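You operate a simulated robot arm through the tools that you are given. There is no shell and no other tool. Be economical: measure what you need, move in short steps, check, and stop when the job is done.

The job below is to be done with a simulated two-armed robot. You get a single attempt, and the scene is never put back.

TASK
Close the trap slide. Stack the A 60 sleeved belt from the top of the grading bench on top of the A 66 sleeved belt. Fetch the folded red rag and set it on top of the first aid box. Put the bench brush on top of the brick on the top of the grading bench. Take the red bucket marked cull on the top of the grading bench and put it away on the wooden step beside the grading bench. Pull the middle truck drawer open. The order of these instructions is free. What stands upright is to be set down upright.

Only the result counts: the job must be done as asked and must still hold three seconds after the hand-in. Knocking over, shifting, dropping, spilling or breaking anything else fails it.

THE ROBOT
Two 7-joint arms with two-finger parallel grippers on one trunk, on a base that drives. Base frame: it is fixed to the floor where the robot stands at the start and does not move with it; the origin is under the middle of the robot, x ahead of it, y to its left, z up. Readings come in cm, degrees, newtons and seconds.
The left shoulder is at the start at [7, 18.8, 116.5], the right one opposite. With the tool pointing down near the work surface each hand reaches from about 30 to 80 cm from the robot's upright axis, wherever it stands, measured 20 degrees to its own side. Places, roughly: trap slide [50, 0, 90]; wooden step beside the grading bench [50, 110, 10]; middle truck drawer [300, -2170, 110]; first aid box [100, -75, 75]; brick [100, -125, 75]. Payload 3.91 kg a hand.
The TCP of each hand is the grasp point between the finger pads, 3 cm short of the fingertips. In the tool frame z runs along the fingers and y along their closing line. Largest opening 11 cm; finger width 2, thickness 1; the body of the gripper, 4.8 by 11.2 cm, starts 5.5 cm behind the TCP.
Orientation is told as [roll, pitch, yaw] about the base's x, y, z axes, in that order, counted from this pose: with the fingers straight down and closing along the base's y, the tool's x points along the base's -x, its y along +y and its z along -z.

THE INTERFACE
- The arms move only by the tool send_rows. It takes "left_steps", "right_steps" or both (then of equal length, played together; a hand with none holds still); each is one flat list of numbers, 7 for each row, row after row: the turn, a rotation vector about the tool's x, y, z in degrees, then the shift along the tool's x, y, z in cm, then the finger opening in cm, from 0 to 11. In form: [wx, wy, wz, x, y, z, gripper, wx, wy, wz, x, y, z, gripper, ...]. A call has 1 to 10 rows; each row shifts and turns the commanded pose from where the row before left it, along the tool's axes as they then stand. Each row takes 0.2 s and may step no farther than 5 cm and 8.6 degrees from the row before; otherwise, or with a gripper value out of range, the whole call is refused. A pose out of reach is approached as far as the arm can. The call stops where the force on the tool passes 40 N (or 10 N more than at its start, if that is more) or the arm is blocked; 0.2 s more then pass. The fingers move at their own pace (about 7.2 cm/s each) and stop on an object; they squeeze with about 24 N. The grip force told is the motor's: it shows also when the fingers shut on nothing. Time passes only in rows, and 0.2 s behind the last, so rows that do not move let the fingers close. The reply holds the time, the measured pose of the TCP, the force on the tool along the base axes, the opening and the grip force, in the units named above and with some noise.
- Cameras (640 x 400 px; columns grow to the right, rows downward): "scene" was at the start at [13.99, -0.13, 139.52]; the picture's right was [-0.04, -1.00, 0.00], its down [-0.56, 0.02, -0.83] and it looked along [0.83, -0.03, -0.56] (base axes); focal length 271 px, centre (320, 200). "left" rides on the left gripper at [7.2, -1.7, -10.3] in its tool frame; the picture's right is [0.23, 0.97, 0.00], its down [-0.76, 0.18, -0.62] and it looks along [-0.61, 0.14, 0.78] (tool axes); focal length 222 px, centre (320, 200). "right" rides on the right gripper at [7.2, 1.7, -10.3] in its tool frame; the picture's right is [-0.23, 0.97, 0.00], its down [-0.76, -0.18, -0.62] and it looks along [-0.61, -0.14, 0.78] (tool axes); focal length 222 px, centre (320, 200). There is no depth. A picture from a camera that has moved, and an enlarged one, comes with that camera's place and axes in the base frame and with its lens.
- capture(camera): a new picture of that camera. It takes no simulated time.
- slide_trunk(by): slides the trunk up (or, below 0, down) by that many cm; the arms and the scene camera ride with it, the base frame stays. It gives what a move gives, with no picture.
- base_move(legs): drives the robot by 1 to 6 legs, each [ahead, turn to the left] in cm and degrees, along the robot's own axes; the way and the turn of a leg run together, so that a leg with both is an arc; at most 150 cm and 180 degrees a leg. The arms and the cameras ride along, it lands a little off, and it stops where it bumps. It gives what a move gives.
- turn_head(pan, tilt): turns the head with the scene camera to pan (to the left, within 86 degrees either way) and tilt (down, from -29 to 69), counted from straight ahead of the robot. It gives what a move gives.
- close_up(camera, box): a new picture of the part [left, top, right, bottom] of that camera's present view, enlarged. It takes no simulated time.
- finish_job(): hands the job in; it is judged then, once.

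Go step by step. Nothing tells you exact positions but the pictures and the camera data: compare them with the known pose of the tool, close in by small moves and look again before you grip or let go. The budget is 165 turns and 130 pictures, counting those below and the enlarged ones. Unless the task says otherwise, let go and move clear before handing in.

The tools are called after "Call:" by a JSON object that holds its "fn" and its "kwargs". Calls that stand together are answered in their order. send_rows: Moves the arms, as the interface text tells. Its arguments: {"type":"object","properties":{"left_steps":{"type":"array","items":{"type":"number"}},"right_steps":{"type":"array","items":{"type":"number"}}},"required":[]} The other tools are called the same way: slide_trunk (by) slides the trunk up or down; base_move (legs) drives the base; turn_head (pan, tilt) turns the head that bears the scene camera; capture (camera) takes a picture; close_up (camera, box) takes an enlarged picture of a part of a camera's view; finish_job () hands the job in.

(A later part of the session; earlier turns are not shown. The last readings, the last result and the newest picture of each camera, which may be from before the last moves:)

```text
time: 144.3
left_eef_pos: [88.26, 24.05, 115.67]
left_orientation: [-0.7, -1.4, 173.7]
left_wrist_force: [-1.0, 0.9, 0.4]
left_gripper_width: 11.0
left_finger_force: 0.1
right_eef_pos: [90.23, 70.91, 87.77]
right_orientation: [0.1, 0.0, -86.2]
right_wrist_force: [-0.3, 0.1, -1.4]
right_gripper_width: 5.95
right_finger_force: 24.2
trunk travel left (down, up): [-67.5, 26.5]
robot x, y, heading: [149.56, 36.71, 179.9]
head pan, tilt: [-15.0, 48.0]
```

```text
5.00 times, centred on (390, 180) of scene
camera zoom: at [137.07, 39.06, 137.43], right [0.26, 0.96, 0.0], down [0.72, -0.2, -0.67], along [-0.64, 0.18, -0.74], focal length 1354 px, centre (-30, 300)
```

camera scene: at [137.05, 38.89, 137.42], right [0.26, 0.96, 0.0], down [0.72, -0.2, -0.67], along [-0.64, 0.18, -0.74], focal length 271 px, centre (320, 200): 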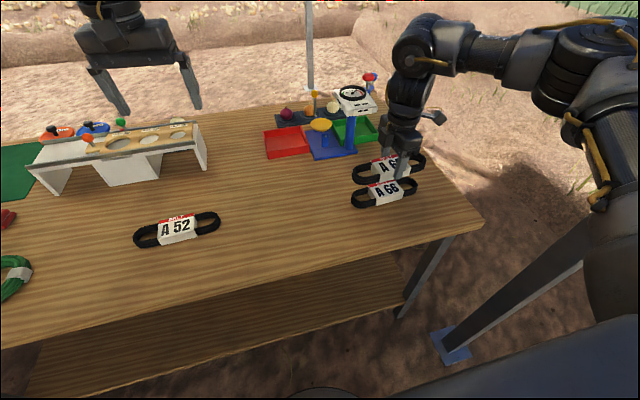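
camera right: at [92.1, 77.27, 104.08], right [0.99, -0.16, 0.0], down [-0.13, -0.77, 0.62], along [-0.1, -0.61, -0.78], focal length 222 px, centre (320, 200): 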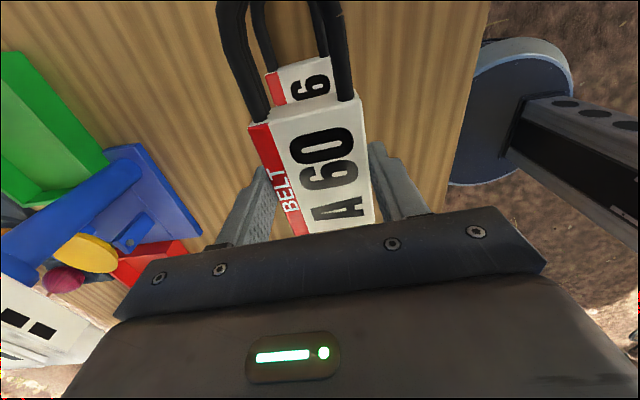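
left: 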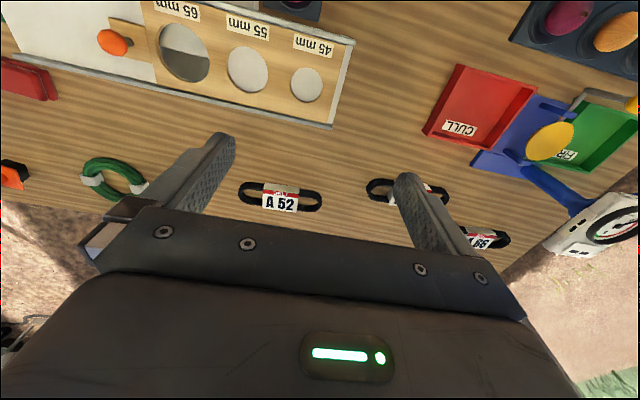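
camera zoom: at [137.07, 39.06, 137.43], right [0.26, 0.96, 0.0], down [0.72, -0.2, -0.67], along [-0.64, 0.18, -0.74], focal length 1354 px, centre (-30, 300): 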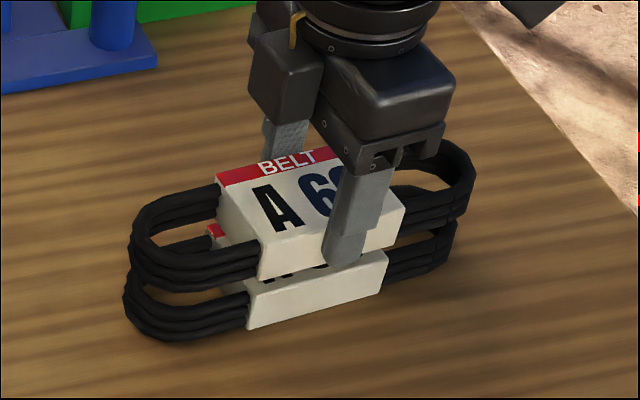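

Call:
{"fn": "send_rows", "kwargs": {"right_steps": [0, 0, 0, -0.4, 0, 0.4, 2, 0, 0, 0, 0, 0, 0.4, 2, 0, 0, 0, 0, 0, 0.4, 2]}}

Call:
{"fn": "close_up", "kwargs": {"camera": "scene", "box": [330, 140, 450, 220]}}

```text
time: 145.1
left_eef_pos: [88.42, 23.84, 115.56]
left_orientation: [-0.6, -1.4, 173.8]
left_wrist_force: [0.6, 0.1, 0.1]
left_gripper_width: 11.02
left_finger_force: 0.1
right_eef_pos: [90.35, 70.42, 86.69]
right_orientation: [-0.1, 0.0, -86.1]
right_wrist_force: [0.0, 1.5, 6.7]
right_gripper_width: 5.95
right_finger_force: 23.5
trunk travel left (down, up): [-67.5, 26.5]
robot x, y, heading: [149.8, 36.23, 179.5]
head pan, tilt: [-15.0, 48.0]
```

```text
5.00 times, centred on (390, 180) of scene
camera zoom: at [137.24, 38.94, 137.46], right [0.26, 0.96, 0.0], down [0.72, -0.2, -0.67], along [-0.65, 0.18, -0.74], focal length 1354 px, centre (-30, 300)
```

zoom: 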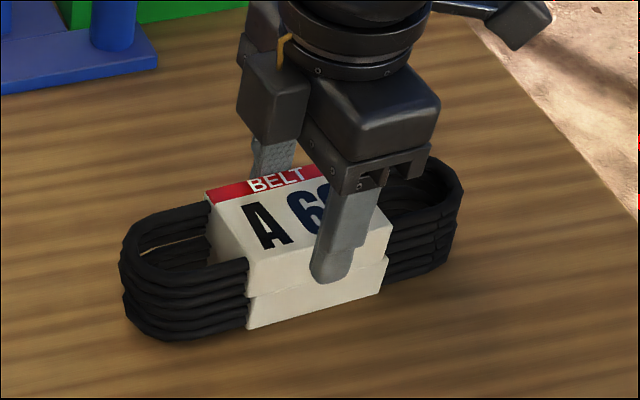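

Contact made and the stack is well aligned. I open and lift away.

Call:
{"fn": "send_rows", "kwargs": {"right_steps": [0, 0, 0, 0, 0, 0, 8, 0, 0, 0, 0, 0, 0, 9, 0, 0, 0, 0, 0, 0, 9, 0, 0, 0, 0, 0, -3, 9, 0, 0, 0, 0, 0, -4.5, 9, 0, 0, 0, 0, 0, -4.5, 9, 0, 0, 0, 0, 0, -4.5, 9, 0, 0, 0, 0, 0, -4.5, 9]}}

Call:
{"fn": "capture", "kwargs": {"camera": "scene"}}

```text
time: 146.9
left_eef_pos: [88.51, 23.68, 115.67]
left_orientation: [-0.6, -1.5, 173.8]
left_wrist_force: [0.8, -0.5, -0.3]
left_gripper_width: 11.01
left_finger_force: 0.1
right_eef_pos: [90.49, 70.41, 107.58]
right_orientation: [0.0, 0.1, -86.1]
right_wrist_force: [-0.2, -0.3, 0.2]
right_gripper_width: 9.02
right_finger_force: 0.1
trunk travel left (down, up): [-67.5, 26.5]
robot x, y, heading: [149.69, 36.55, 179.7]
head pan, tilt: [-15.0, 48.0]
```

```text
64 pictures are left
camera scene: at [137.29, 38.81, 137.44], right [0.26, 0.96, 0.0], down [0.72, -0.2, -0.67], along [-0.65, 0.18, -0.74], focal length 271 px, centre (320, 200)
```

scene: 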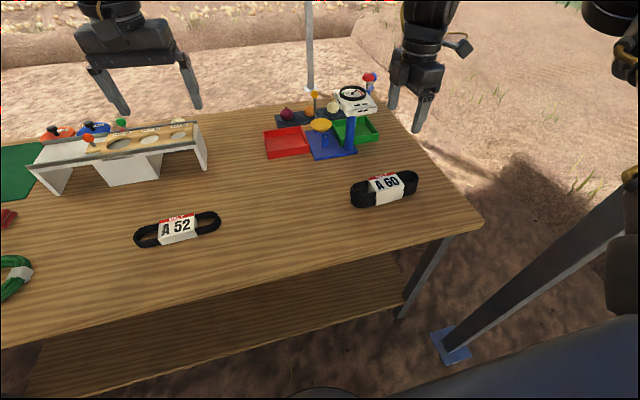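

A60 lies on A66. Next I shift along the rear of the bench towards the rag, first backing off.

Call:
{"fn": "base_move", "kwargs": {"legs": [[-45, 0], [0, 90], [100, 0]]}}

Call:
{"fn": "turn_head", "kwargs": {"pan": -30, "tilt": 30}}

Call:
{"fn": "capture", "kwargs": {"camera": "scene"}}

```text
time: 158.2
left_eef_pos: [207.16, -124.47, 115.64]
left_orientation: [-0.8, -1.3, -96.2]
left_wrist_force: [1.1, -0.2, 0.3]
left_gripper_width: 10.98
left_finger_force: 0.0
right_eef_pos: [160.6, -122.65, 107.52]
right_orientation: [0.0, 0.0, 3.9]
right_wrist_force: [-1.6, 0.6, -0.2]
right_gripper_width: 9.02
right_finger_force: 0.1
trunk travel left (down, up): [-67.5, 26.5]
robot x, y, heading: [194.33, -63.23, -90.3]
head pan, tilt: [-15.0, 48.0]
```

```text
time: 159.0
left_eef_pos: [207.1, -124.46, 115.74]
left_orientation: [-0.6, -1.3, -96.2]
left_wrist_force: [-0.3, 0.5, -0.5]
left_gripper_width: 11.03
left_finger_force: 0.1
right_eef_pos: [160.5, -122.72, 107.54]
right_orientation: [0.2, 0.0, 3.9]
right_wrist_force: [-0.2, 0.0, -0.4]
right_gripper_width: 9.01
right_finger_force: 0.0
trunk travel left (down, up): [-67.5, 26.5]
robot x, y, heading: [194.47, -62.94, -90.4]
head pan, tilt: [-30.0, 30.0]
```

```text
63 pictures are left
camera scene: at [189.87, -75.89, 140.1], right [-0.86, 0.5, 0.0], down [0.25, 0.43, -0.87], along [-0.44, -0.75, -0.5], focal length 271 px, centre (320, 200)
```

scene: 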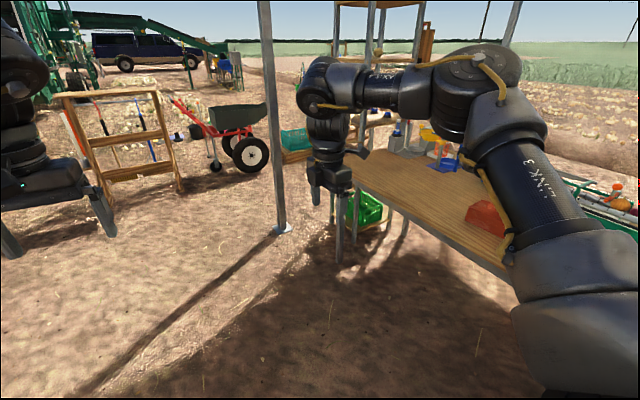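

The second pole is far (y ≈ -260). I turn to face the bench and drive up.

Call:
{"fn": "base_move", "kwargs": {"legs": [[0, -89.6], [50, 0]]}}

Call:
{"fn": "turn_head", "kwargs": {"pan": 0, "tilt": 45}}

Call:
{"fn": "capture", "kwargs": {"camera": "scene"}}

Call:
{"fn": "capture", "kwargs": {"camera": "right"}}

```text
time: 165.8
left_eef_pos: [83.17, -75.76, 115.67]
left_orientation: [-0.7, -1.4, 173.8]
left_wrist_force: [-0.3, -0.3, -0.1]
left_gripper_width: 11.0
left_finger_force: 0.1
right_eef_pos: [85.0, -29.09, 107.6]
right_orientation: [0.0, 0.0, -86.1]
right_wrist_force: [0.6, 0.5, -1.1]
right_gripper_width: 9.03
right_finger_force: 0.0
trunk travel left (down, up): [-67.5, 26.5]
robot x, y, heading: [144.57, -63.16, 179.8]
head pan, tilt: [-30.0, 30.0]
```

```text
time: 166.7
left_eef_pos: [83.18, -75.69, 115.67]
left_orientation: [-0.6, -1.4, 173.8]
left_wrist_force: [0.6, -0.3, -0.1]
left_gripper_width: 10.99
left_finger_force: 0.1
right_eef_pos: [85.1, -29.02, 107.39]
right_orientation: [0.0, -0.1, -86.0]
right_wrist_force: [0.9, -0.1, 0.1]
right_gripper_width: 9.03
right_finger_force: 0.1
trunk travel left (down, up): [-67.5, 26.5]
robot x, y, heading: [144.45, -62.99, 180.1]
head pan, tilt: [0.0, 45.0]
```

```text
62 pictures are left
camera scene: at [131.33, -62.63, 137.86], right [0.01, 1.0, 0.0], down [0.71, 0.0, -0.71], along [-0.71, 0.0, -0.71], focal length 271 px, centre (320, 200)
```

scene: 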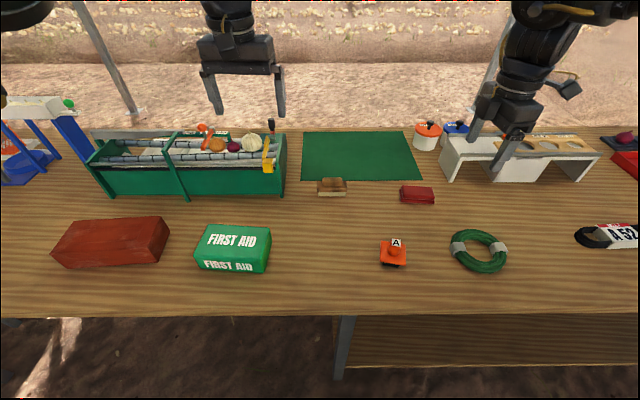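

```text
61 pictures are left
camera right: at [86.13, -21.85, 117.94], right [0.99, -0.16, 0.0], down [-0.13, -0.77, 0.62], along [-0.1, -0.62, -0.78], focal length 222 px, centre (320, 200)
```

right: 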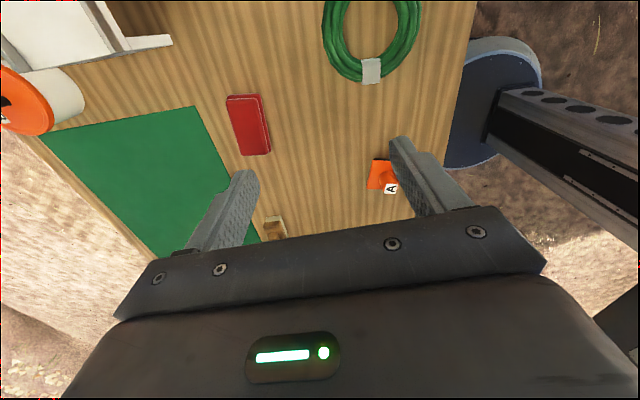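

The rag is near [73, -33.2], long side along y; the first aid box tops at about z 88.5 around [94.4, -82]. I move the right hand over the rag.

Call:
{"fn": "send_rows", "kwargs": {"right_steps": [0, 0, 0, -1.1, -4.1, 0, 9, 0, 0, 0, -1.1, -4.1, 0, 9, 0, 0, 0, -1.1, -4.1, 0, 9, 0, 0, 5, 0, 0, 4, 9, 0, 0, 0, 0, 0, 4, 9, 0, 0, 0, 0, 0, 4, 9]}}

Call:
{"fn": "capture", "kwargs": {"camera": "right"}}

Call:
{"fn": "capture", "kwargs": {"camera": "scene"}}

```text
time: 168.1
left_eef_pos: [83.06, -75.59, 115.61]
left_orientation: [-0.5, -1.4, 173.8]
left_wrist_force: [0.0, 0.5, 0.3]
left_gripper_width: 11.0
left_finger_force: 0.1
right_eef_pos: [77.11, -31.8, 95.52]
right_orientation: [0.0, 0.0, -91.1]
right_wrist_force: [0.6, 0.0, -0.1]
right_gripper_width: 9.0
right_finger_force: 0.2
right hand out of reach, approached as far as the arm can: row 3
trunk travel left (down, up): [-67.5, 26.5]
robot x, y, heading: [144.33, -62.87, 179.9]
head pan, tilt: [0.0, 45.0]
```

```text
60 pictures are left
camera right: at [78.76, -24.66, 105.83], right [0.97, -0.25, 0.0], down [-0.19, -0.76, 0.62], along [-0.15, -0.6, -0.78], focal length 222 px, centre (320, 200)
```

right: 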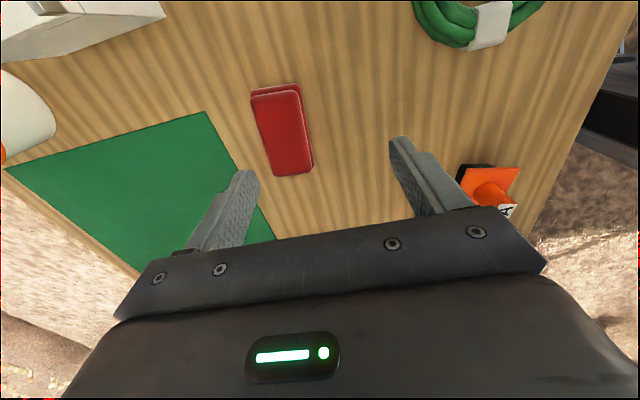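

```text
59 pictures are left
camera scene: at [131.26, -62.51, 137.86], right [0.01, 1.0, 0.0], down [0.71, 0.0, -0.71], along [-0.71, 0.0, -0.71], focal length 271 px, centre (320, 200)
```

scene: 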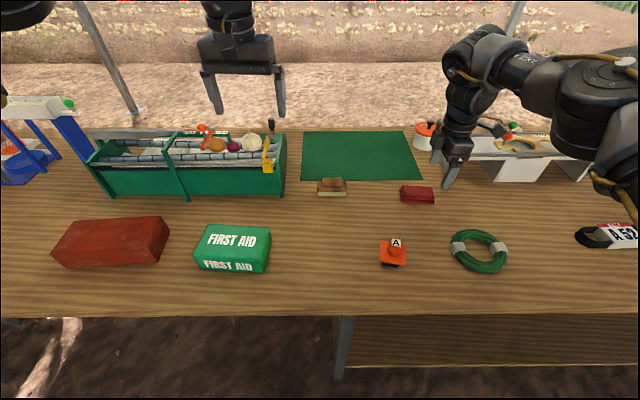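

Call:
{"fn": "base_move", "kwargs": {"legs": [[3, 0]]}}

Call:
{"fn": "send_rows", "kwargs": {"right_steps": [0, 0, 4, 0, 0, 3, 9, 0, 0, 0, -0.9, -1.3, 2, 9]}}

Call:
{"fn": "capture", "kwargs": {"camera": "right"}}

Call:
{"fn": "close_up", "kwargs": {"camera": "scene", "box": [300, 120, 500, 260]}}

```text
time: 168.9
left_eef_pos: [81.03, -75.7, 116.3]
left_orientation: [-0.7, -1.9, 173.6]
left_wrist_force: [0.8, -0.5, 0.6]
left_gripper_width: 11.0
left_finger_force: 0.1
right_eef_pos: [74.88, -31.94, 96.14]
right_orientation: [-0.5, -0.1, -91.0]
right_wrist_force: [1.3, 0.1, 0.6]
right_gripper_width: 9.0
right_finger_force: 0.0
trunk travel left (down, up): [-67.5, 26.5]
robot x, y, heading: [141.49, -63.23, 179.8]
head pan, tilt: [0.0, 45.0]
```

```text
time: 169.5
left_eef_pos: [80.34, -75.95, 115.9]
left_orientation: [-0.8, -1.6, 173.8]
left_wrist_force: [0.1, -0.3, 0.1]
left_gripper_width: 11.01
left_finger_force: 0.1
right_eef_pos: [72.75, -32.83, 90.86]
right_orientation: [-0.1, 0.1, -95.1]
right_wrist_force: [-0.6, 0.2, 0.1]
right_gripper_width: 9.0
right_finger_force: 0.0
trunk travel left (down, up): [-67.5, 26.5]
robot x, y, heading: [141.63, -63.09, 179.7]
head pan, tilt: [0.0, 45.0]
```

```text
58 pictures are left
camera right: at [75.09, -25.83, 101.24], right [0.95, -0.31, 0.0], down [-0.24, -0.74, 0.62], along [-0.2, -0.59, -0.78], focal length 222 px, centre (320, 200)
```

right: 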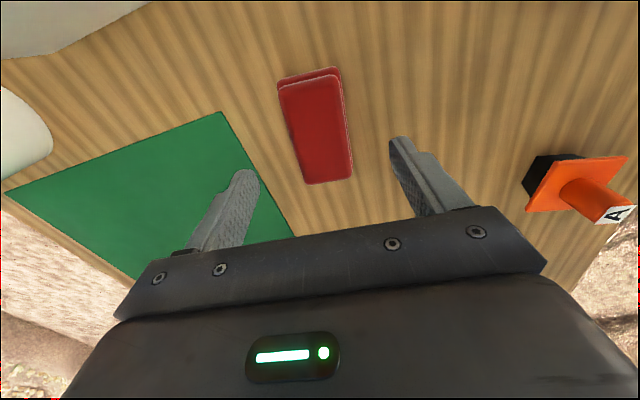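

```text
2.86 times, centred on (400, 190) of scene
camera zoom: at [128.51, -62.89, 137.88], right [0.01, 1.0, 0.0], down [0.71, 0.0, -0.71], along [-0.71, 0.01, -0.71], focal length 774 px, centre (91, 229)
```

zoom: 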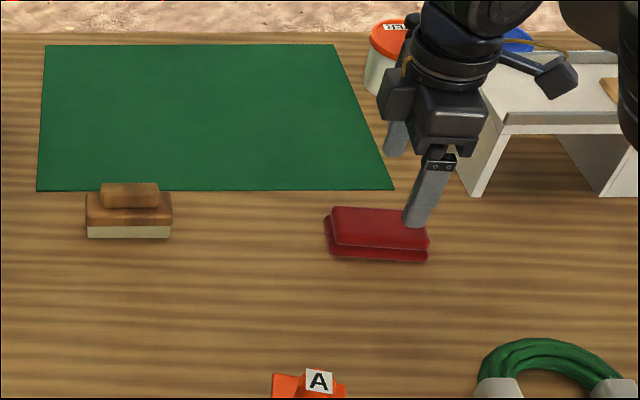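

Call:
{"fn": "send_rows", "kwargs": {"right_steps": [0, 0, 0, 0, 0.3, 3.7, 9, 0, 0, 0, 0, 0, 3.6, 9, 0, 0, 0, 0, 0, 0, 9]}}

Call:
{"fn": "send_rows", "kwargs": {"right_steps": [0, 0, 0, 0, 0, 0, 5, 0, 0, 0, 0, 0, 0, 1, 0, 0, 0, 0, 0, 0, 1, 0, 0, 0, 0, 0, 0, 1, 0, 0, 0, 0, 0, -3, 1, 0, 0, 0, 0, 0, -4, 1]}}

Call:
{"fn": "close_up", "kwargs": {"camera": "scene", "box": [300, 100, 500, 240]}}

Call:
{"fn": "capture", "kwargs": {"camera": "right"}}

```text
time: 170.3
left_eef_pos: [80.26, -75.71, 115.91]
left_orientation: [-0.7, -1.6, 173.6]
left_wrist_force: [1.4, -0.1, 0.1]
left_gripper_width: 11.04
left_finger_force: 0.1
right_eef_pos: [73.08, -32.72, 83.31]
right_orientation: [-0.1, 0.0, -95.0]
right_wrist_force: [0.6, 0.3, -0.2]
right_gripper_width: 8.98
right_finger_force: 0.0
trunk travel left (down, up): [-67.5, 26.5]
robot x, y, heading: [141.08, -62.87, 179.6]
head pan, tilt: [0.0, 45.0]
```

```text
time: 171.7
left_eef_pos: [80.51, -75.76, 115.76]
left_orientation: [-0.7, -1.6, 173.7]
left_wrist_force: [-0.2, 0.5, 1.1]
left_gripper_width: 11.0
left_finger_force: 0.1
right_eef_pos: [73.21, -32.74, 90.53]
right_orientation: [-0.1, 0.0, -95.0]
right_wrist_force: [-0.9, -0.2, -1.0]
right_gripper_width: 5.32
right_finger_force: 23.5
trunk travel left (down, up): [-67.5, 26.5]
robot x, y, heading: [141.32, -62.99, 179.7]
head pan, tilt: [0.0, 45.0]
```

```text
2.86 times, centred on (400, 170) of scene
camera zoom: at [128.44, -62.71, 137.85], right [0.01, 1.0, 0.0], down [0.71, 0.0, -0.71], along [-0.71, 0.0, -0.71], focal length 774 px, centre (91, 286)
```

zoom: 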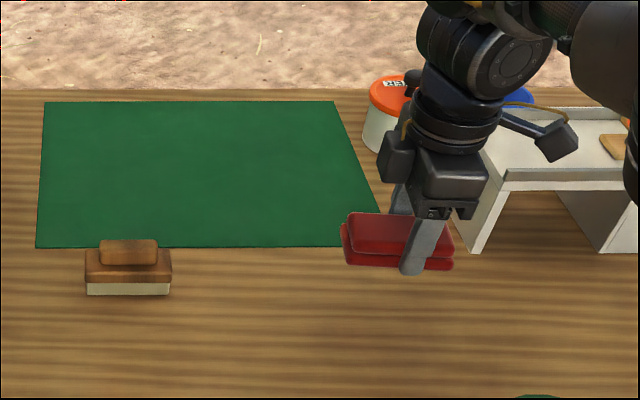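

```text
55 pictures are left
camera right: at [75.37, -25.71, 100.82], right [0.95, -0.31, 0.0], down [-0.24, -0.74, 0.62], along [-0.2, -0.59, -0.78], focal length 222 px, centre (320, 200)
```

right: 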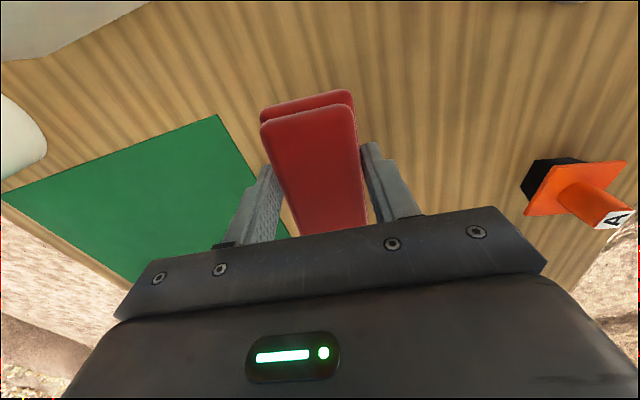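

The rag is held. I lift it high, back off and shift the base along the bench to the first aid box.

Call:
{"fn": "send_rows", "kwargs": {"right_steps": [0, 0, 0, 0, 0, -4.5, 1, 0, 0, 0, 0, 0, -4.5, 1, 0, 0, 0, 0, 0, -4.5, 1, 0, 0, 0, 0, 0, -4.5, 1]}}

Call:
{"fn": "base_move", "kwargs": {"legs": [[-45, 0], [0, 90], [52, 0], [0, -90], [28, 0]]}}

Call:
{"fn": "turn_head", "kwargs": {"pan": -20, "tilt": 45}}

Call:
{"fn": "capture", "kwargs": {"camera": "scene"}}

Call:
{"fn": "capture", "kwargs": {"camera": "right"}}

```text
time: 172.7
left_eef_pos: [80.49, -75.75, 115.93]
left_orientation: [-0.7, -1.6, 173.8]
left_wrist_force: [0.4, 0.4, -0.9]
left_gripper_width: 11.0
left_finger_force: 0.0
right_eef_pos: [73.66, -32.9, 107.4]
right_orientation: [-0.1, 0.0, -95.0]
right_wrist_force: [0.1, -0.4, -0.2]
right_gripper_width: 5.29
right_finger_force: 24.2
right hand out of reach, approached as far as the arm can: row 4
trunk travel left (down, up): [-67.5, 26.5]
robot x, y, heading: [141.46, -62.81, 179.5]
head pan, tilt: [0.0, 45.0]
```

```text
time: 187.3
left_eef_pos: [96.99, -126.43, 115.83]
left_orientation: [-0.7, -1.5, 173.0]
left_wrist_force: [0.6, 0.1, -0.2]
left_gripper_width: 11.0
left_finger_force: 0.1
right_eef_pos: [90.57, -83.48, 107.2]
right_orientation: [-0.1, 0.0, -95.7]
right_wrist_force: [-0.3, -0.1, -0.6]
right_gripper_width: 5.33
right_finger_force: 24.6
trunk travel left (down, up): [-67.5, 26.5]
robot x, y, heading: [158.36, -114.24, 179.3]
head pan, tilt: [0.0, 45.0]
```

```text
time: 188.1
left_eef_pos: [96.8, -126.37, 115.81]
left_orientation: [-0.7, -1.5, 173.1]
left_wrist_force: [0.1, -0.4, 0.9]
left_gripper_width: 11.0
left_finger_force: 0.0
right_eef_pos: [90.56, -83.45, 107.19]
right_orientation: [-0.2, 0.1, -95.7]
right_wrist_force: [-0.3, -0.4, -1.2]
right_gripper_width: 5.33
right_finger_force: 24.4
trunk travel left (down, up): [-67.5, 26.5]
robot x, y, heading: [158.19, -114.3, 178.9]
head pan, tilt: [-20.0, 45.0]
```

```text
54 pictures are left
camera scene: at [145.58, -111.01, 137.85], right [0.36, 0.93, 0.0], down [0.66, -0.25, -0.71], along [-0.66, 0.25, -0.71], focal length 271 px, centre (320, 200)
```

scene: 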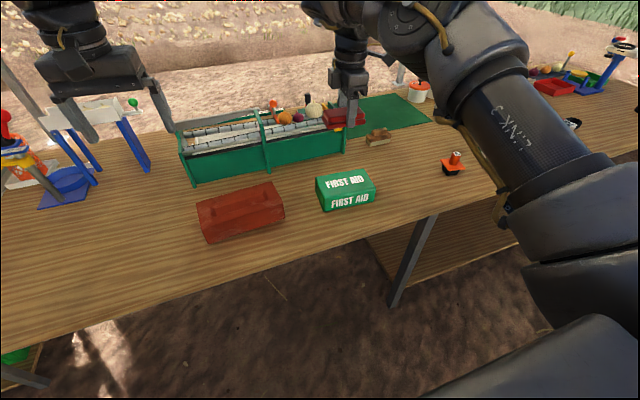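

```text
53 pictures are left
camera right: at [92.83, -76.45, 117.58], right [0.95, -0.32, 0.0], down [-0.25, -0.74, 0.62], along [-0.2, -0.59, -0.78], focal length 222 px, centre (320, 200)
```

right: 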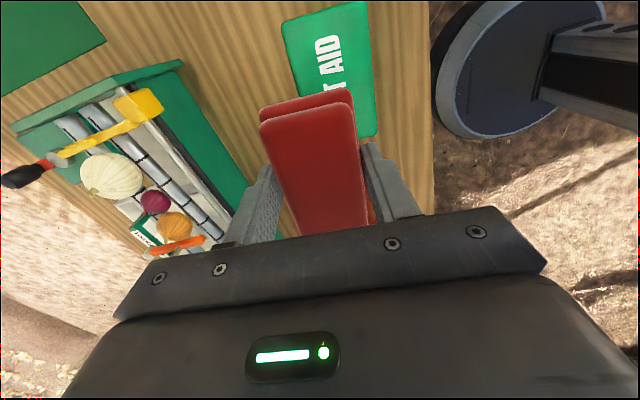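

Call:
{"fn": "close_up", "kwargs": {"camera": "scene", "box": [290, 80, 410, 230]}}

```text
2.67 times, centred on (350, 155) of scene
camera zoom: at [145.58, -111.01, 137.85], right [0.36, 0.93, 0.0], down [0.66, -0.25, -0.71], along [-0.66, 0.25, -0.71], focal length 722 px, centre (240, 320)
```

zoom: 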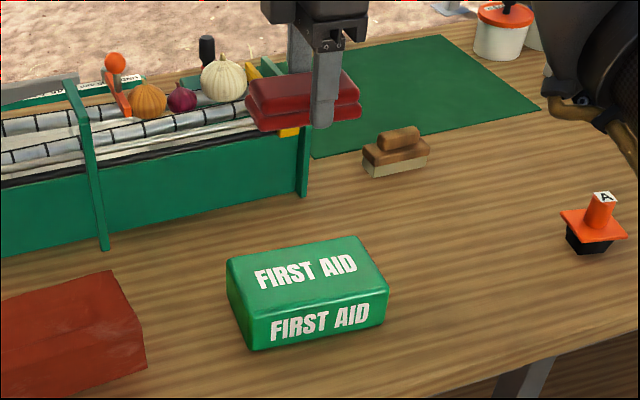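

The box top is about z 85 spanning x 87–97, y -91 to -75. I centre the rag and descend.

Call:
{"fn": "send_rows", "kwargs": {"right_steps": [0, 0, 0, 0.63, 1.8, 0, 1, 0, 0, 0, 0, 0, 4, 1, 0, 0, 0, 0, 0, 4, 1, 0, 0, 0, 0, 0, 4, 1, 0, 0, 0, 0, 0, 3.5, 1]}}

Call:
{"fn": "close_up", "kwargs": {"camera": "scene", "box": [290, 120, 410, 230]}}

```text
time: 189.3
left_eef_pos: [96.82, -126.32, 115.75]
left_orientation: [-0.8, -1.4, 173.1]
left_wrist_force: [-0.5, -0.5, 0.1]
left_gripper_width: 10.99
left_finger_force: 0.1
right_eef_pos: [92.36, -83.12, 91.55]
right_orientation: [0.0, 0.1, -95.6]
right_wrist_force: [-0.4, -0.1, -0.7]
right_gripper_width: 5.32
right_finger_force: 23.9
trunk travel left (down, up): [-67.5, 26.5]
robot x, y, heading: [157.94, -114.18, 179.2]
head pan, tilt: [-20.0, 45.0]
```

```text
3.64 times, centred on (350, 175) of scene
camera zoom: at [145.44, -110.97, 137.84], right [0.36, 0.93, 0.0], down [0.66, -0.25, -0.71], along [-0.66, 0.25, -0.71], focal length 985 px, centre (211, 291)
```

zoom: 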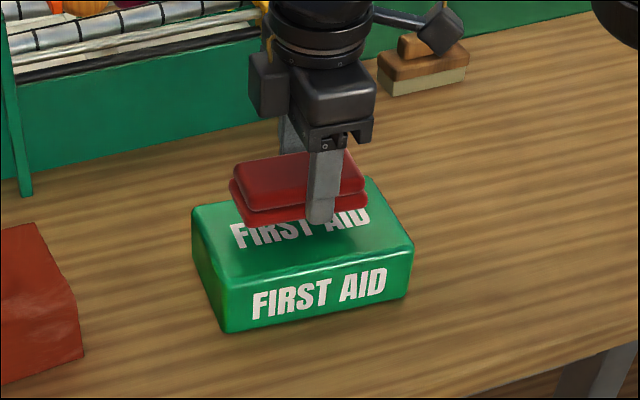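

Call:
{"fn": "send_rows", "kwargs": {"right_steps": [0, 0, 0, 0, 0, 2, 1, 0, 0, 0, 0, 0, 0.5, 1, 0, 0, 0, 0, 0, 0.4, 1]}}

Call:
{"fn": "close_up", "kwargs": {"camera": "scene", "box": [290, 120, 410, 230]}}

```text
time: 190.1
left_eef_pos: [97.13, -126.46, 116.14]
left_orientation: [-0.7, -1.7, 173.1]
left_wrist_force: [0.0, 0.6, -0.5]
left_gripper_width: 11.01
left_finger_force: 0.1
right_eef_pos: [92.27, -83.01, 89.38]
right_orientation: [-0.7, -0.1, -95.8]
right_wrist_force: [-6.8, 4.9, 27.7]
right_gripper_width: 5.32
right_finger_force: 24.1
trunk travel left (down, up): [-67.5, 26.5]
robot x, y, heading: [158.16, -114.32, 179.0]
head pan, tilt: [-20.0, 45.0]
```

```text
3.64 times, centred on (350, 175) of scene
camera zoom: at [145.87, -111.09, 137.94], right [0.36, 0.93, 0.0], down [0.66, -0.25, -0.71], along [-0.66, 0.25, -0.71], focal length 985 px, centre (211, 291)
```

zoom: 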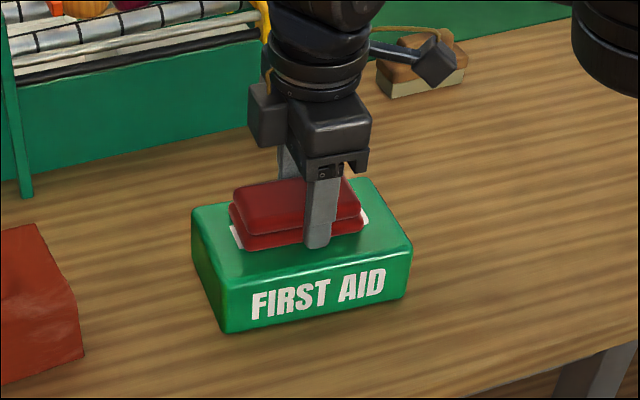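

It's resting (28 N). I ease up slightly, release, and lift.

Call:
{"fn": "send_rows", "kwargs": {"right_steps": [0, 0, 0, 0, 0, -0.5, 1, 0, 0, 0, 0, 0, 0, 7, 0, 0, 0, 0, 0, 0, 9, 0, 0, 0, 0, 0, 0, 9, 0, 0, 0, 0, 0, -3, 9, 0, 0, 0, 0, 0, -4.5, 9, 0, 0, 0, 0, 0, -4.5, 9, 0, 0, 0, 0, 0, -4.5, 9]}}

Call:
{"fn": "capture", "kwargs": {"camera": "scene"}}

```text
time: 191.9
left_eef_pos: [97.03, -126.5, 115.89]
left_orientation: [-0.8, -1.7, 173.1]
left_wrist_force: [-1.2, 0.3, 0.5]
left_gripper_width: 10.99
left_finger_force: 0.1
right_eef_pos: [92.5, -82.96, 106.01]
right_orientation: [-0.1, 0.0, -95.6]
right_wrist_force: [1.2, 0.1, 0.9]
right_gripper_width: 9.01
right_finger_force: 0.0
trunk travel left (down, up): [-67.5, 26.5]
robot x, y, heading: [158.38, -114.47, 179.3]
head pan, tilt: [-20.0, 45.0]
```

```text
49 pictures are left
camera scene: at [145.73, -111.17, 137.86], right [0.36, 0.93, 0.0], down [0.66, -0.25, -0.71], along [-0.66, 0.25, -0.71], focal length 271 px, centre (320, 200)
```

scene: 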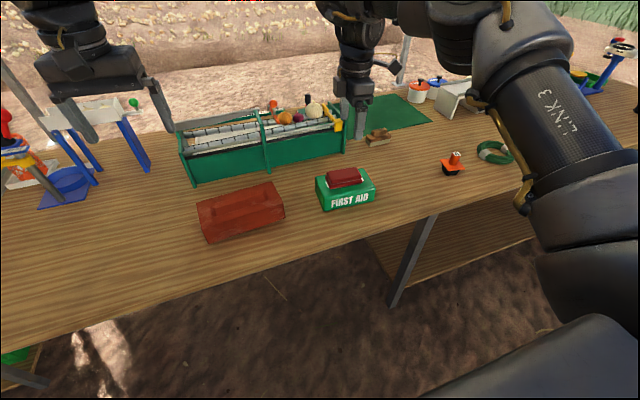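

The rag lies on the box. Next the brush near [69.7, -58.8]; I back off and shift the base toward it.

Call:
{"fn": "base_move", "kwargs": {"legs": [[-28, 0.7], [0, -90], [25.5, 0], [0, 90], [44, 0]]}}

Call:
{"fn": "turn_head", "kwargs": {"pan": -10, "tilt": 45}}

Call:
{"fn": "send_rows", "kwargs": {"right_steps": [0, 0, -5.6, 0, 0, 4, 9, 0, 0, 0, 0, 0, 4, 9]}}

Call:
{"fn": "capture", "kwargs": {"camera": "right"}}

Call:
{"fn": "close_up", "kwargs": {"camera": "scene", "box": [240, 100, 440, 240]}}

```text
time: 205.2
left_eef_pos: [80.52, -101.88, 116.0]
left_orientation: [-0.7, -1.6, 173.9]
left_wrist_force: [-0.3, 0.2, -0.5]
left_gripper_width: 10.98
left_finger_force: 0.0
right_eef_pos: [75.26, -58.31, 105.96]
right_orientation: [0.0, 0.0, -94.8]
right_wrist_force: [0.3, 0.8, -0.3]
right_gripper_width: 9.0
right_finger_force: 0.1
trunk travel left (down, up): [-67.5, 26.5]
robot x, y, heading: [141.42, -88.76, 179.8]
head pan, tilt: [-20.0, 45.0]
```

```text
time: 205.9
left_eef_pos: [80.37, -101.89, 115.82]
left_orientation: [-0.6, -1.5, 173.9]
left_wrist_force: [0.8, 0.0, 0.1]
left_gripper_width: 11.01
left_finger_force: 0.1
right_eef_pos: [75.21, -58.39, 105.91]
right_orientation: [-0.1, 0.0, -94.8]
right_wrist_force: [0.5, 0.0, 0.4]
right_gripper_width: 9.02
right_finger_force: 0.1
trunk travel left (down, up): [-67.5, 26.5]
robot x, y, heading: [141.58, -88.49, 180.0]
head pan, tilt: [-10.0, 45.0]
```

```text
time: 206.5
left_eef_pos: [80.22, -101.73, 115.88]
left_orientation: [-0.8, -1.5, 173.9]
left_wrist_force: [-0.3, 0.3, 0.2]
left_gripper_width: 11.01
left_finger_force: 0.1
right_eef_pos: [75.27, -58.16, 97.78]
right_orientation: [0.0, 0.1, -89.3]
right_wrist_force: [-0.7, 0.4, -0.3]
right_gripper_width: 9.01
right_finger_force: 0.0
trunk travel left (down, up): [-67.5, 26.5]
robot x, y, heading: [141.21, -88.85, 179.8]
head pan, tilt: [-10.0, 45.0]
```

```text
48 pictures are left
camera right: at [76.69, -51.0, 108.15], right [0.98, -0.21, 0.0], down [-0.17, -0.76, 0.62], along [-0.13, -0.61, -0.78], focal length 222 px, centre (320, 200)
```

right: 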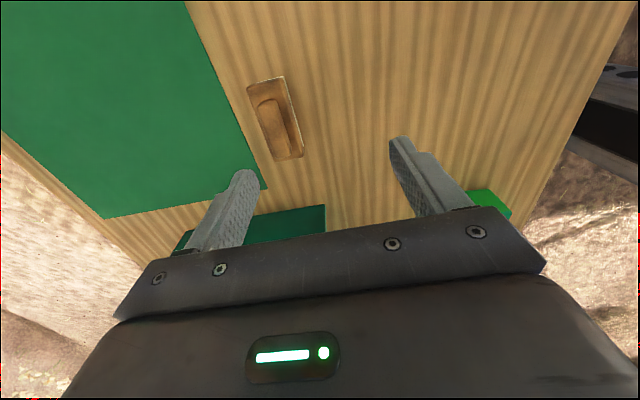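

```text
2.86 times, centred on (340, 170) of scene
camera zoom: at [128.37, -87.02, 137.84], right [0.18, 0.98, 0.0], down [0.7, -0.13, -0.71], along [-0.7, 0.12, -0.71], focal length 774 px, centre (263, 286)
```

zoom: 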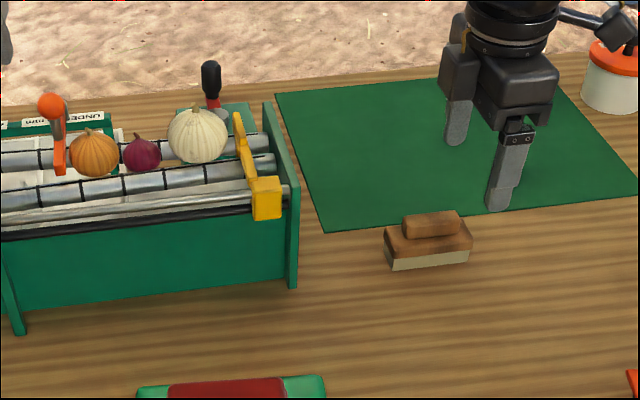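

Call:
{"fn": "send_rows", "kwargs": {"right_steps": [0, 0, 0, -0.25, -2.65, 2, 9, 0, 0, 3, -0.25, -2.65, 2, 9, 0, 0, 0, 0, 0, 2, 9]}}

Call:
{"fn": "capture", "kwargs": {"camera": "right"}}

```text
time: 207.3
left_eef_pos: [80.55, -101.53, 116.02]
left_orientation: [-0.6, -1.7, 173.8]
left_wrist_force: [-0.1, 1.0, -0.3]
left_gripper_width: 10.97
left_finger_force: 0.1
right_eef_pos: [70.75, -59.46, 92.03]
right_orientation: [-0.2, -0.1, -92.3]
right_wrist_force: [0.1, -0.1, 0.5]
right_gripper_width: 9.03
right_finger_force: 0.0
right hand out of reach, approached as far as the arm can: row 2
trunk travel left (down, up): [-67.5, 26.5]
robot x, y, heading: [141.31, -88.73, 179.9]
head pan, tilt: [-10.0, 45.0]
```

```text
46 pictures are left
camera right: at [72.64, -52.29, 102.26], right [0.96, -0.27, 0.0], down [-0.21, -0.75, 0.63], along [-0.17, -0.6, -0.78], focal length 222 px, centre (320, 200)
```

right: 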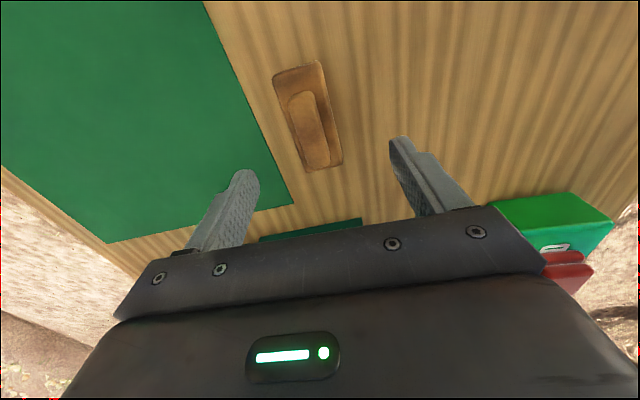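

Call:
{"fn": "send_rows", "kwargs": {"right_steps": [0, 0, 0, 0.9, -0.4, 3, 9, 0, 0, 0, 0, 0, 3, 9, 0, 0, 0, 0, 0, 2, 9]}}

Call:
{"fn": "capture", "kwargs": {"camera": "right"}}

Call:
{"fn": "close_up", "kwargs": {"camera": "scene", "box": [300, 120, 440, 230]}}

```text
time: 208.1
left_eef_pos: [80.41, -101.8, 115.8]
left_orientation: [-0.7, -1.5, 173.9]
left_wrist_force: [-0.1, -0.3, 0.2]
left_gripper_width: 11.01
left_finger_force: 0.0
right_eef_pos: [70.57, -59.12, 83.86]
right_orientation: [0.0, 0.0, -92.3]
right_wrist_force: [0.2, -0.2, -0.8]
right_gripper_width: 9.01
right_finger_force: 0.0
right hand out of reach, approached as far as the arm can: row 3
trunk travel left (down, up): [-67.5, 26.5]
robot x, y, heading: [141.32, -88.58, 180.0]
head pan, tilt: [-10.0, 45.0]
```

```text
45 pictures are left
camera right: at [72.49, -51.85, 94.29], right [0.96, -0.27, 0.0], down [-0.21, -0.75, 0.62], along [-0.17, -0.6, -0.78], focal length 222 px, centre (320, 200)
```

right: 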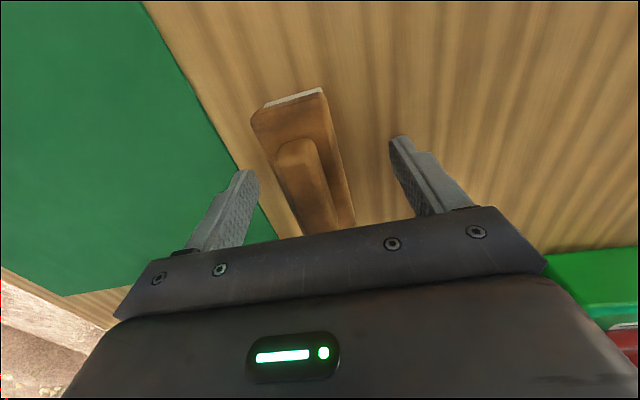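

```text
3.64 times, centred on (370, 175) of scene
camera zoom: at [128.47, -87.19, 137.85], right [0.18, 0.98, 0.0], down [0.7, -0.12, -0.71], along [-0.7, 0.12, -0.71], focal length 985 px, centre (138, 291)
```

zoom: 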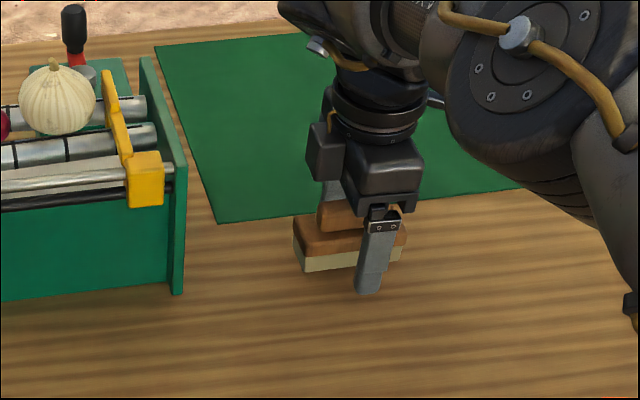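

Call:
{"fn": "send_rows", "kwargs": {"right_steps": [0, 0, 0, 0, 0, 0, 5, 0, 0, 0, 0, 0, 0, 1, 0, 0, 0, 0, 0, 0, 1, 0, 0, 0, 0, 0, 0, 1, 0, 0, 0, 0, 0, -3, 1, 0, 0, 0, 0, 0, -4, 1]}}

Call:
{"fn": "capture", "kwargs": {"camera": "right"}}

Call:
{"fn": "close_up", "kwargs": {"camera": "scene", "box": [300, 100, 440, 210]}}

```text
time: 209.5
left_eef_pos: [80.5, -101.85, 115.98]
left_orientation: [-0.6, -1.5, 173.9]
left_wrist_force: [0.3, -0.3, -0.8]
left_gripper_width: 10.98
left_finger_force: 0.0
right_eef_pos: [70.71, -58.89, 91.09]
right_orientation: [-0.1, 0.0, -92.1]
right_wrist_force: [-0.4, -0.1, -0.3]
right_gripper_width: 3.96
right_finger_force: 23.9
trunk travel left (down, up): [-67.5, 26.5]
robot x, y, heading: [141.26, -88.86, 179.8]
head pan, tilt: [-10.0, 45.0]
```

```text
43 pictures are left
camera right: at [72.59, -51.79, 101.45], right [0.96, -0.27, 0.0], down [-0.21, -0.75, 0.62], along [-0.17, -0.6, -0.78], focal length 222 px, centre (320, 200)
```

right: 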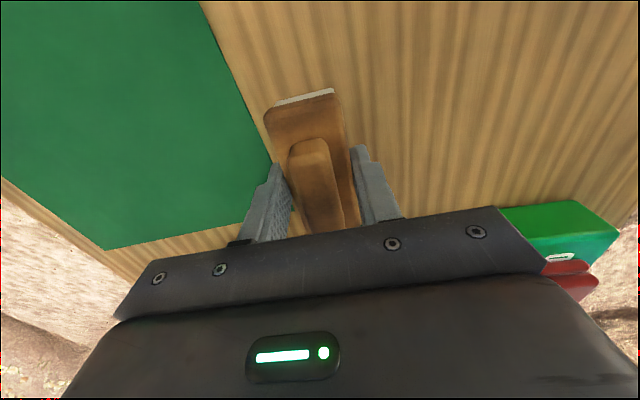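

```text
3.64 times, centred on (370, 155) of scene
camera zoom: at [128.63, -87.2, 137.85], right [0.18, 0.98, 0.0], down [0.7, -0.12, -0.71], along [-0.7, 0.12, -0.71], focal length 985 px, centre (138, 364)
```

zoom: 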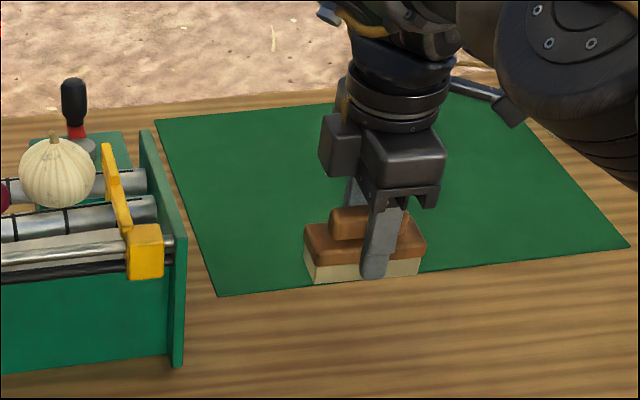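

Brush is held. I lift and shift the base toward the brick.

Call:
{"fn": "send_rows", "kwargs": {"right_steps": [0, 0, 0, 0, 2, -4, 1, 0, 0, 0, 0, 2, -4, 1, 0, 0, 0, 0, 0, -4, 1, 0, 0, 0, 0, 0, -4, 1]}}

Call:
{"fn": "base_move", "kwargs": {"legs": [[-45, 0], [0, 90], [51, 0], [0, -90], [26, 0]]}}

Call:
{"fn": "turn_head", "kwargs": {"pan": -20, "tilt": 45}}

Call:
{"fn": "close_up", "kwargs": {"camera": "scene", "box": [260, 60, 440, 230]}}

Call:
{"fn": "capture", "kwargs": {"camera": "right"}}

```text
time: 210.5
left_eef_pos: [80.53, -101.85, 115.93]
left_orientation: [-0.8, -1.7, 173.9]
left_wrist_force: [-0.3, -0.4, 0.3]
left_gripper_width: 11.02
left_finger_force: 0.1
right_eef_pos: [74.7, -59.18, 107.08]
right_orientation: [-0.2, 0.0, -92.1]
right_wrist_force: [-0.3, 0.3, -0.7]
right_gripper_width: 3.93
right_finger_force: 23.8
trunk travel left (down, up): [-67.5, 26.5]
robot x, y, heading: [141.51, -88.64, 179.7]
head pan, tilt: [-10.0, 45.0]
```

```text
time: 224.9
left_eef_pos: [98.84, -151.73, 115.86]
left_orientation: [-0.6, -1.6, 173.2]
left_wrist_force: [0.1, 0.5, 0.2]
left_gripper_width: 11.01
left_finger_force: 0.1
right_eef_pos: [93.35, -109.02, 106.99]
right_orientation: [-0.1, 0.0, -92.9]
right_wrist_force: [-0.5, -0.4, -0.7]
right_gripper_width: 3.96
right_finger_force: 23.5
trunk travel left (down, up): [-67.5, 26.5]
robot x, y, heading: [159.93, -139.63, 179.0]
head pan, tilt: [-10.0, 45.0]
```

```text
time: 225.6
left_eef_pos: [98.8, -151.66, 115.83]
left_orientation: [-0.8, -1.5, 173.2]
left_wrist_force: [1.1, 0.4, -0.1]
left_gripper_width: 11.02
left_finger_force: 0.1
right_eef_pos: [93.3, -108.97, 106.84]
right_orientation: [0.0, 0.0, -93.0]
right_wrist_force: [-0.2, -0.8, -1.0]
right_gripper_width: 3.9
right_finger_force: 24.3
trunk travel left (down, up): [-67.5, 26.5]
robot x, y, heading: [160.03, -139.51, 179.0]
head pan, tilt: [-20.0, 45.0]
```

```text
2.35 times, centred on (350, 145) of scene
camera zoom: at [147.31, -136.33, 137.84], right [0.35, 0.93, 0.0], down [0.66, -0.25, -0.71], along [-0.66, 0.25, -0.71], focal length 637 px, centre (249, 329)
```

zoom: 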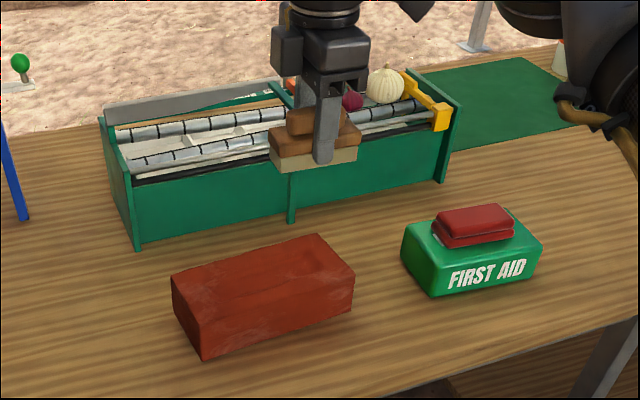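

```text
40 pictures are left
camera right: at [95.25, -101.92, 117.27], right [0.96, -0.28, 0.0], down [-0.22, -0.75, 0.62], along [-0.17, -0.6, -0.78], focal length 222 px, centre (320, 200)
```

right: 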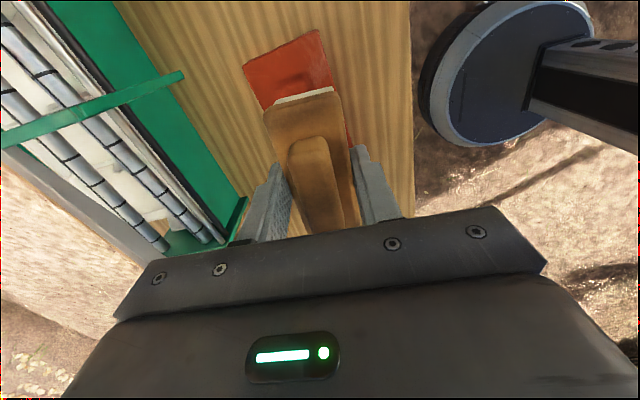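

The brick top is at about z 86, centre [91, -113]. I nudge the base forward, centre the brush and descend.

Call:
{"fn": "base_move", "kwargs": {"legs": [[3, 0]]}}

Call:
{"fn": "send_rows", "kwargs": {"right_steps": [0, 0, 0, -3.76, 0.9, 0, 1, 0, 0, -4, 0, 0, 3.7, 1, 0, 0, 0, 0, 0, 3.7, 1, 0, 0, 0, 0, 0, 3.7, 1, 0, 0, 0, 0, 0, 3.2, 1]}}

Call:
{"fn": "close_up", "kwargs": {"camera": "scene", "box": [260, 90, 440, 230]}}

```text
time: 226.4
left_eef_pos: [96.5, -151.78, 116.53]
left_orientation: [-0.7, -2.1, 173.2]
left_wrist_force: [0.0, 0.2, 0.4]
left_gripper_width: 10.99
left_finger_force: 0.1
right_eef_pos: [91.14, -108.88, 107.61]
right_orientation: [-0.6, -0.1, -92.9]
right_wrist_force: [1.3, 0.9, -0.2]
right_gripper_width: 3.93
right_finger_force: 23.8
trunk travel left (down, up): [-67.5, 26.5]
robot x, y, heading: [157.14, -139.35, 179.2]
head pan, tilt: [-20.0, 45.0]
```

```text
time: 227.6
left_eef_pos: [95.92, -151.52, 116.17]
left_orientation: [-0.7, -1.7, 173.1]
left_wrist_force: [-0.5, -0.2, -0.2]
left_gripper_width: 11.03
left_finger_force: 0.1
right_eef_pos: [90.92, -112.63, 92.84]
right_orientation: [-0.3, -0.1, -88.8]
right_wrist_force: [0.0, 0.4, -0.8]
right_gripper_width: 3.93
right_finger_force: 23.7
trunk travel left (down, up): [-67.5, 26.5]
robot x, y, heading: [156.92, -139.47, 179.3]
head pan, tilt: [-20.0, 45.0]
```

```text
2.86 times, centred on (350, 160) of scene
camera zoom: at [144.38, -136.17, 137.85], right [0.36, 0.93, 0.0], down [0.66, -0.25, -0.71], along [-0.66, 0.25, -0.71], focal length 774 px, centre (234, 314)
```

zoom: 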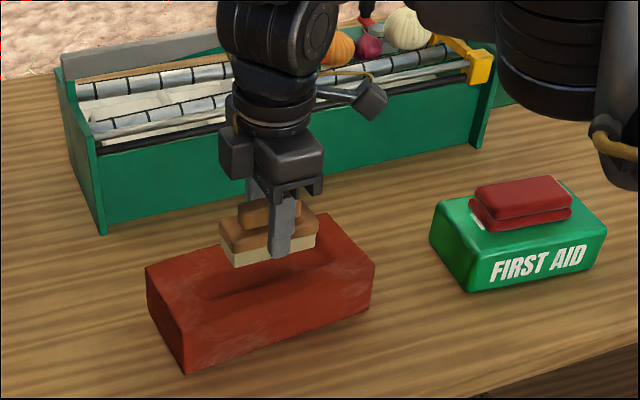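

Call:
{"fn": "send_rows", "kwargs": {"right_steps": [0, 0, 0, 0, 0, 2.2, 1, 0, 0, 0, 0, 0, 0.4, 1, 0, 0, 0, 0, 0, 0.3, 1]}}

Call:
{"fn": "close_up", "kwargs": {"camera": "scene", "box": [260, 90, 440, 230]}}

```text
time: 228.4
left_eef_pos: [96.16, -151.87, 116.22]
left_orientation: [-0.8, -1.9, 173.1]
left_wrist_force: [0.0, 1.3, -0.5]
left_gripper_width: 11.0
left_finger_force: 0.1
right_eef_pos: [91.04, -112.85, 90.4]
right_orientation: [-0.7, -0.1, -89.0]
right_wrist_force: [-9.2, 2.5, 25.9]
right_gripper_width: 3.98
right_finger_force: 24.1
trunk travel left (down, up): [-67.5, 26.5]
robot x, y, heading: [156.53, -139.37, 179.3]
head pan, tilt: [-20.0, 45.0]
```

```text
2.86 times, centred on (350, 160) of scene
camera zoom: at [144.59, -136.38, 137.92], right [0.36, 0.93, 0.0], down [0.66, -0.25, -0.71], along [-0.66, 0.25, -0.71], focal length 774 px, centre (234, 314)
```

zoom: 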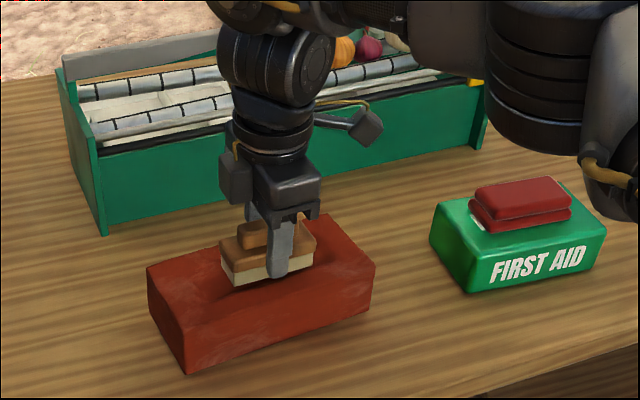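

Contact; I ease up, release, and lift.

Call:
{"fn": "send_rows", "kwargs": {"right_steps": [0, 0, 0, 0, 0, -0.4, 1, 0, 0, 0, 0, 0, 0, 6, 0, 0, 0, 0, 0, 0, 8, 0, 0, 0, 0, 0, 0, 8, 0, 0, 0, 0, 0, -3, 8, 0, 0, 0, 0, 0, -4.5, 8, 0, 0, 0, 0, 0, -4.5, 8, 0, 0, 0, 0, 0, -4.5, 8]}}

Call:
{"fn": "close_up", "kwargs": {"camera": "scene", "box": [260, 90, 440, 230]}}

```text
time: 230.2
left_eef_pos: [96.06, -151.89, 116.17]
left_orientation: [-0.7, -1.8, 173.2]
left_wrist_force: [-0.6, -0.6, -0.1]
left_gripper_width: 10.98
left_finger_force: 0.0
right_eef_pos: [91.31, -112.96, 107.07]
right_orientation: [-0.3, 0.0, -89.0]
right_wrist_force: [-0.3, -0.6, 0.7]
right_gripper_width: 8.02
right_finger_force: 0.0
trunk travel left (down, up): [-67.5, 26.5]
robot x, y, heading: [157.12, -139.55, 179.1]
head pan, tilt: [-20.0, 45.0]
```

```text
2.86 times, centred on (350, 160) of scene
camera zoom: at [144.54, -136.46, 137.86], right [0.36, 0.93, 0.0], down [0.66, -0.25, -0.71], along [-0.66, 0.25, -0.71], focal length 774 px, centre (234, 314)
```

zoom: 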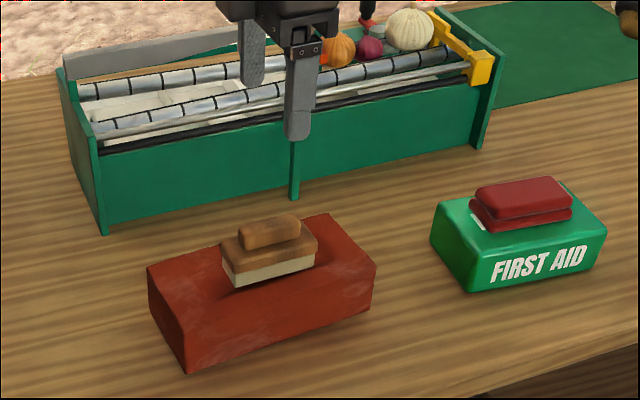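

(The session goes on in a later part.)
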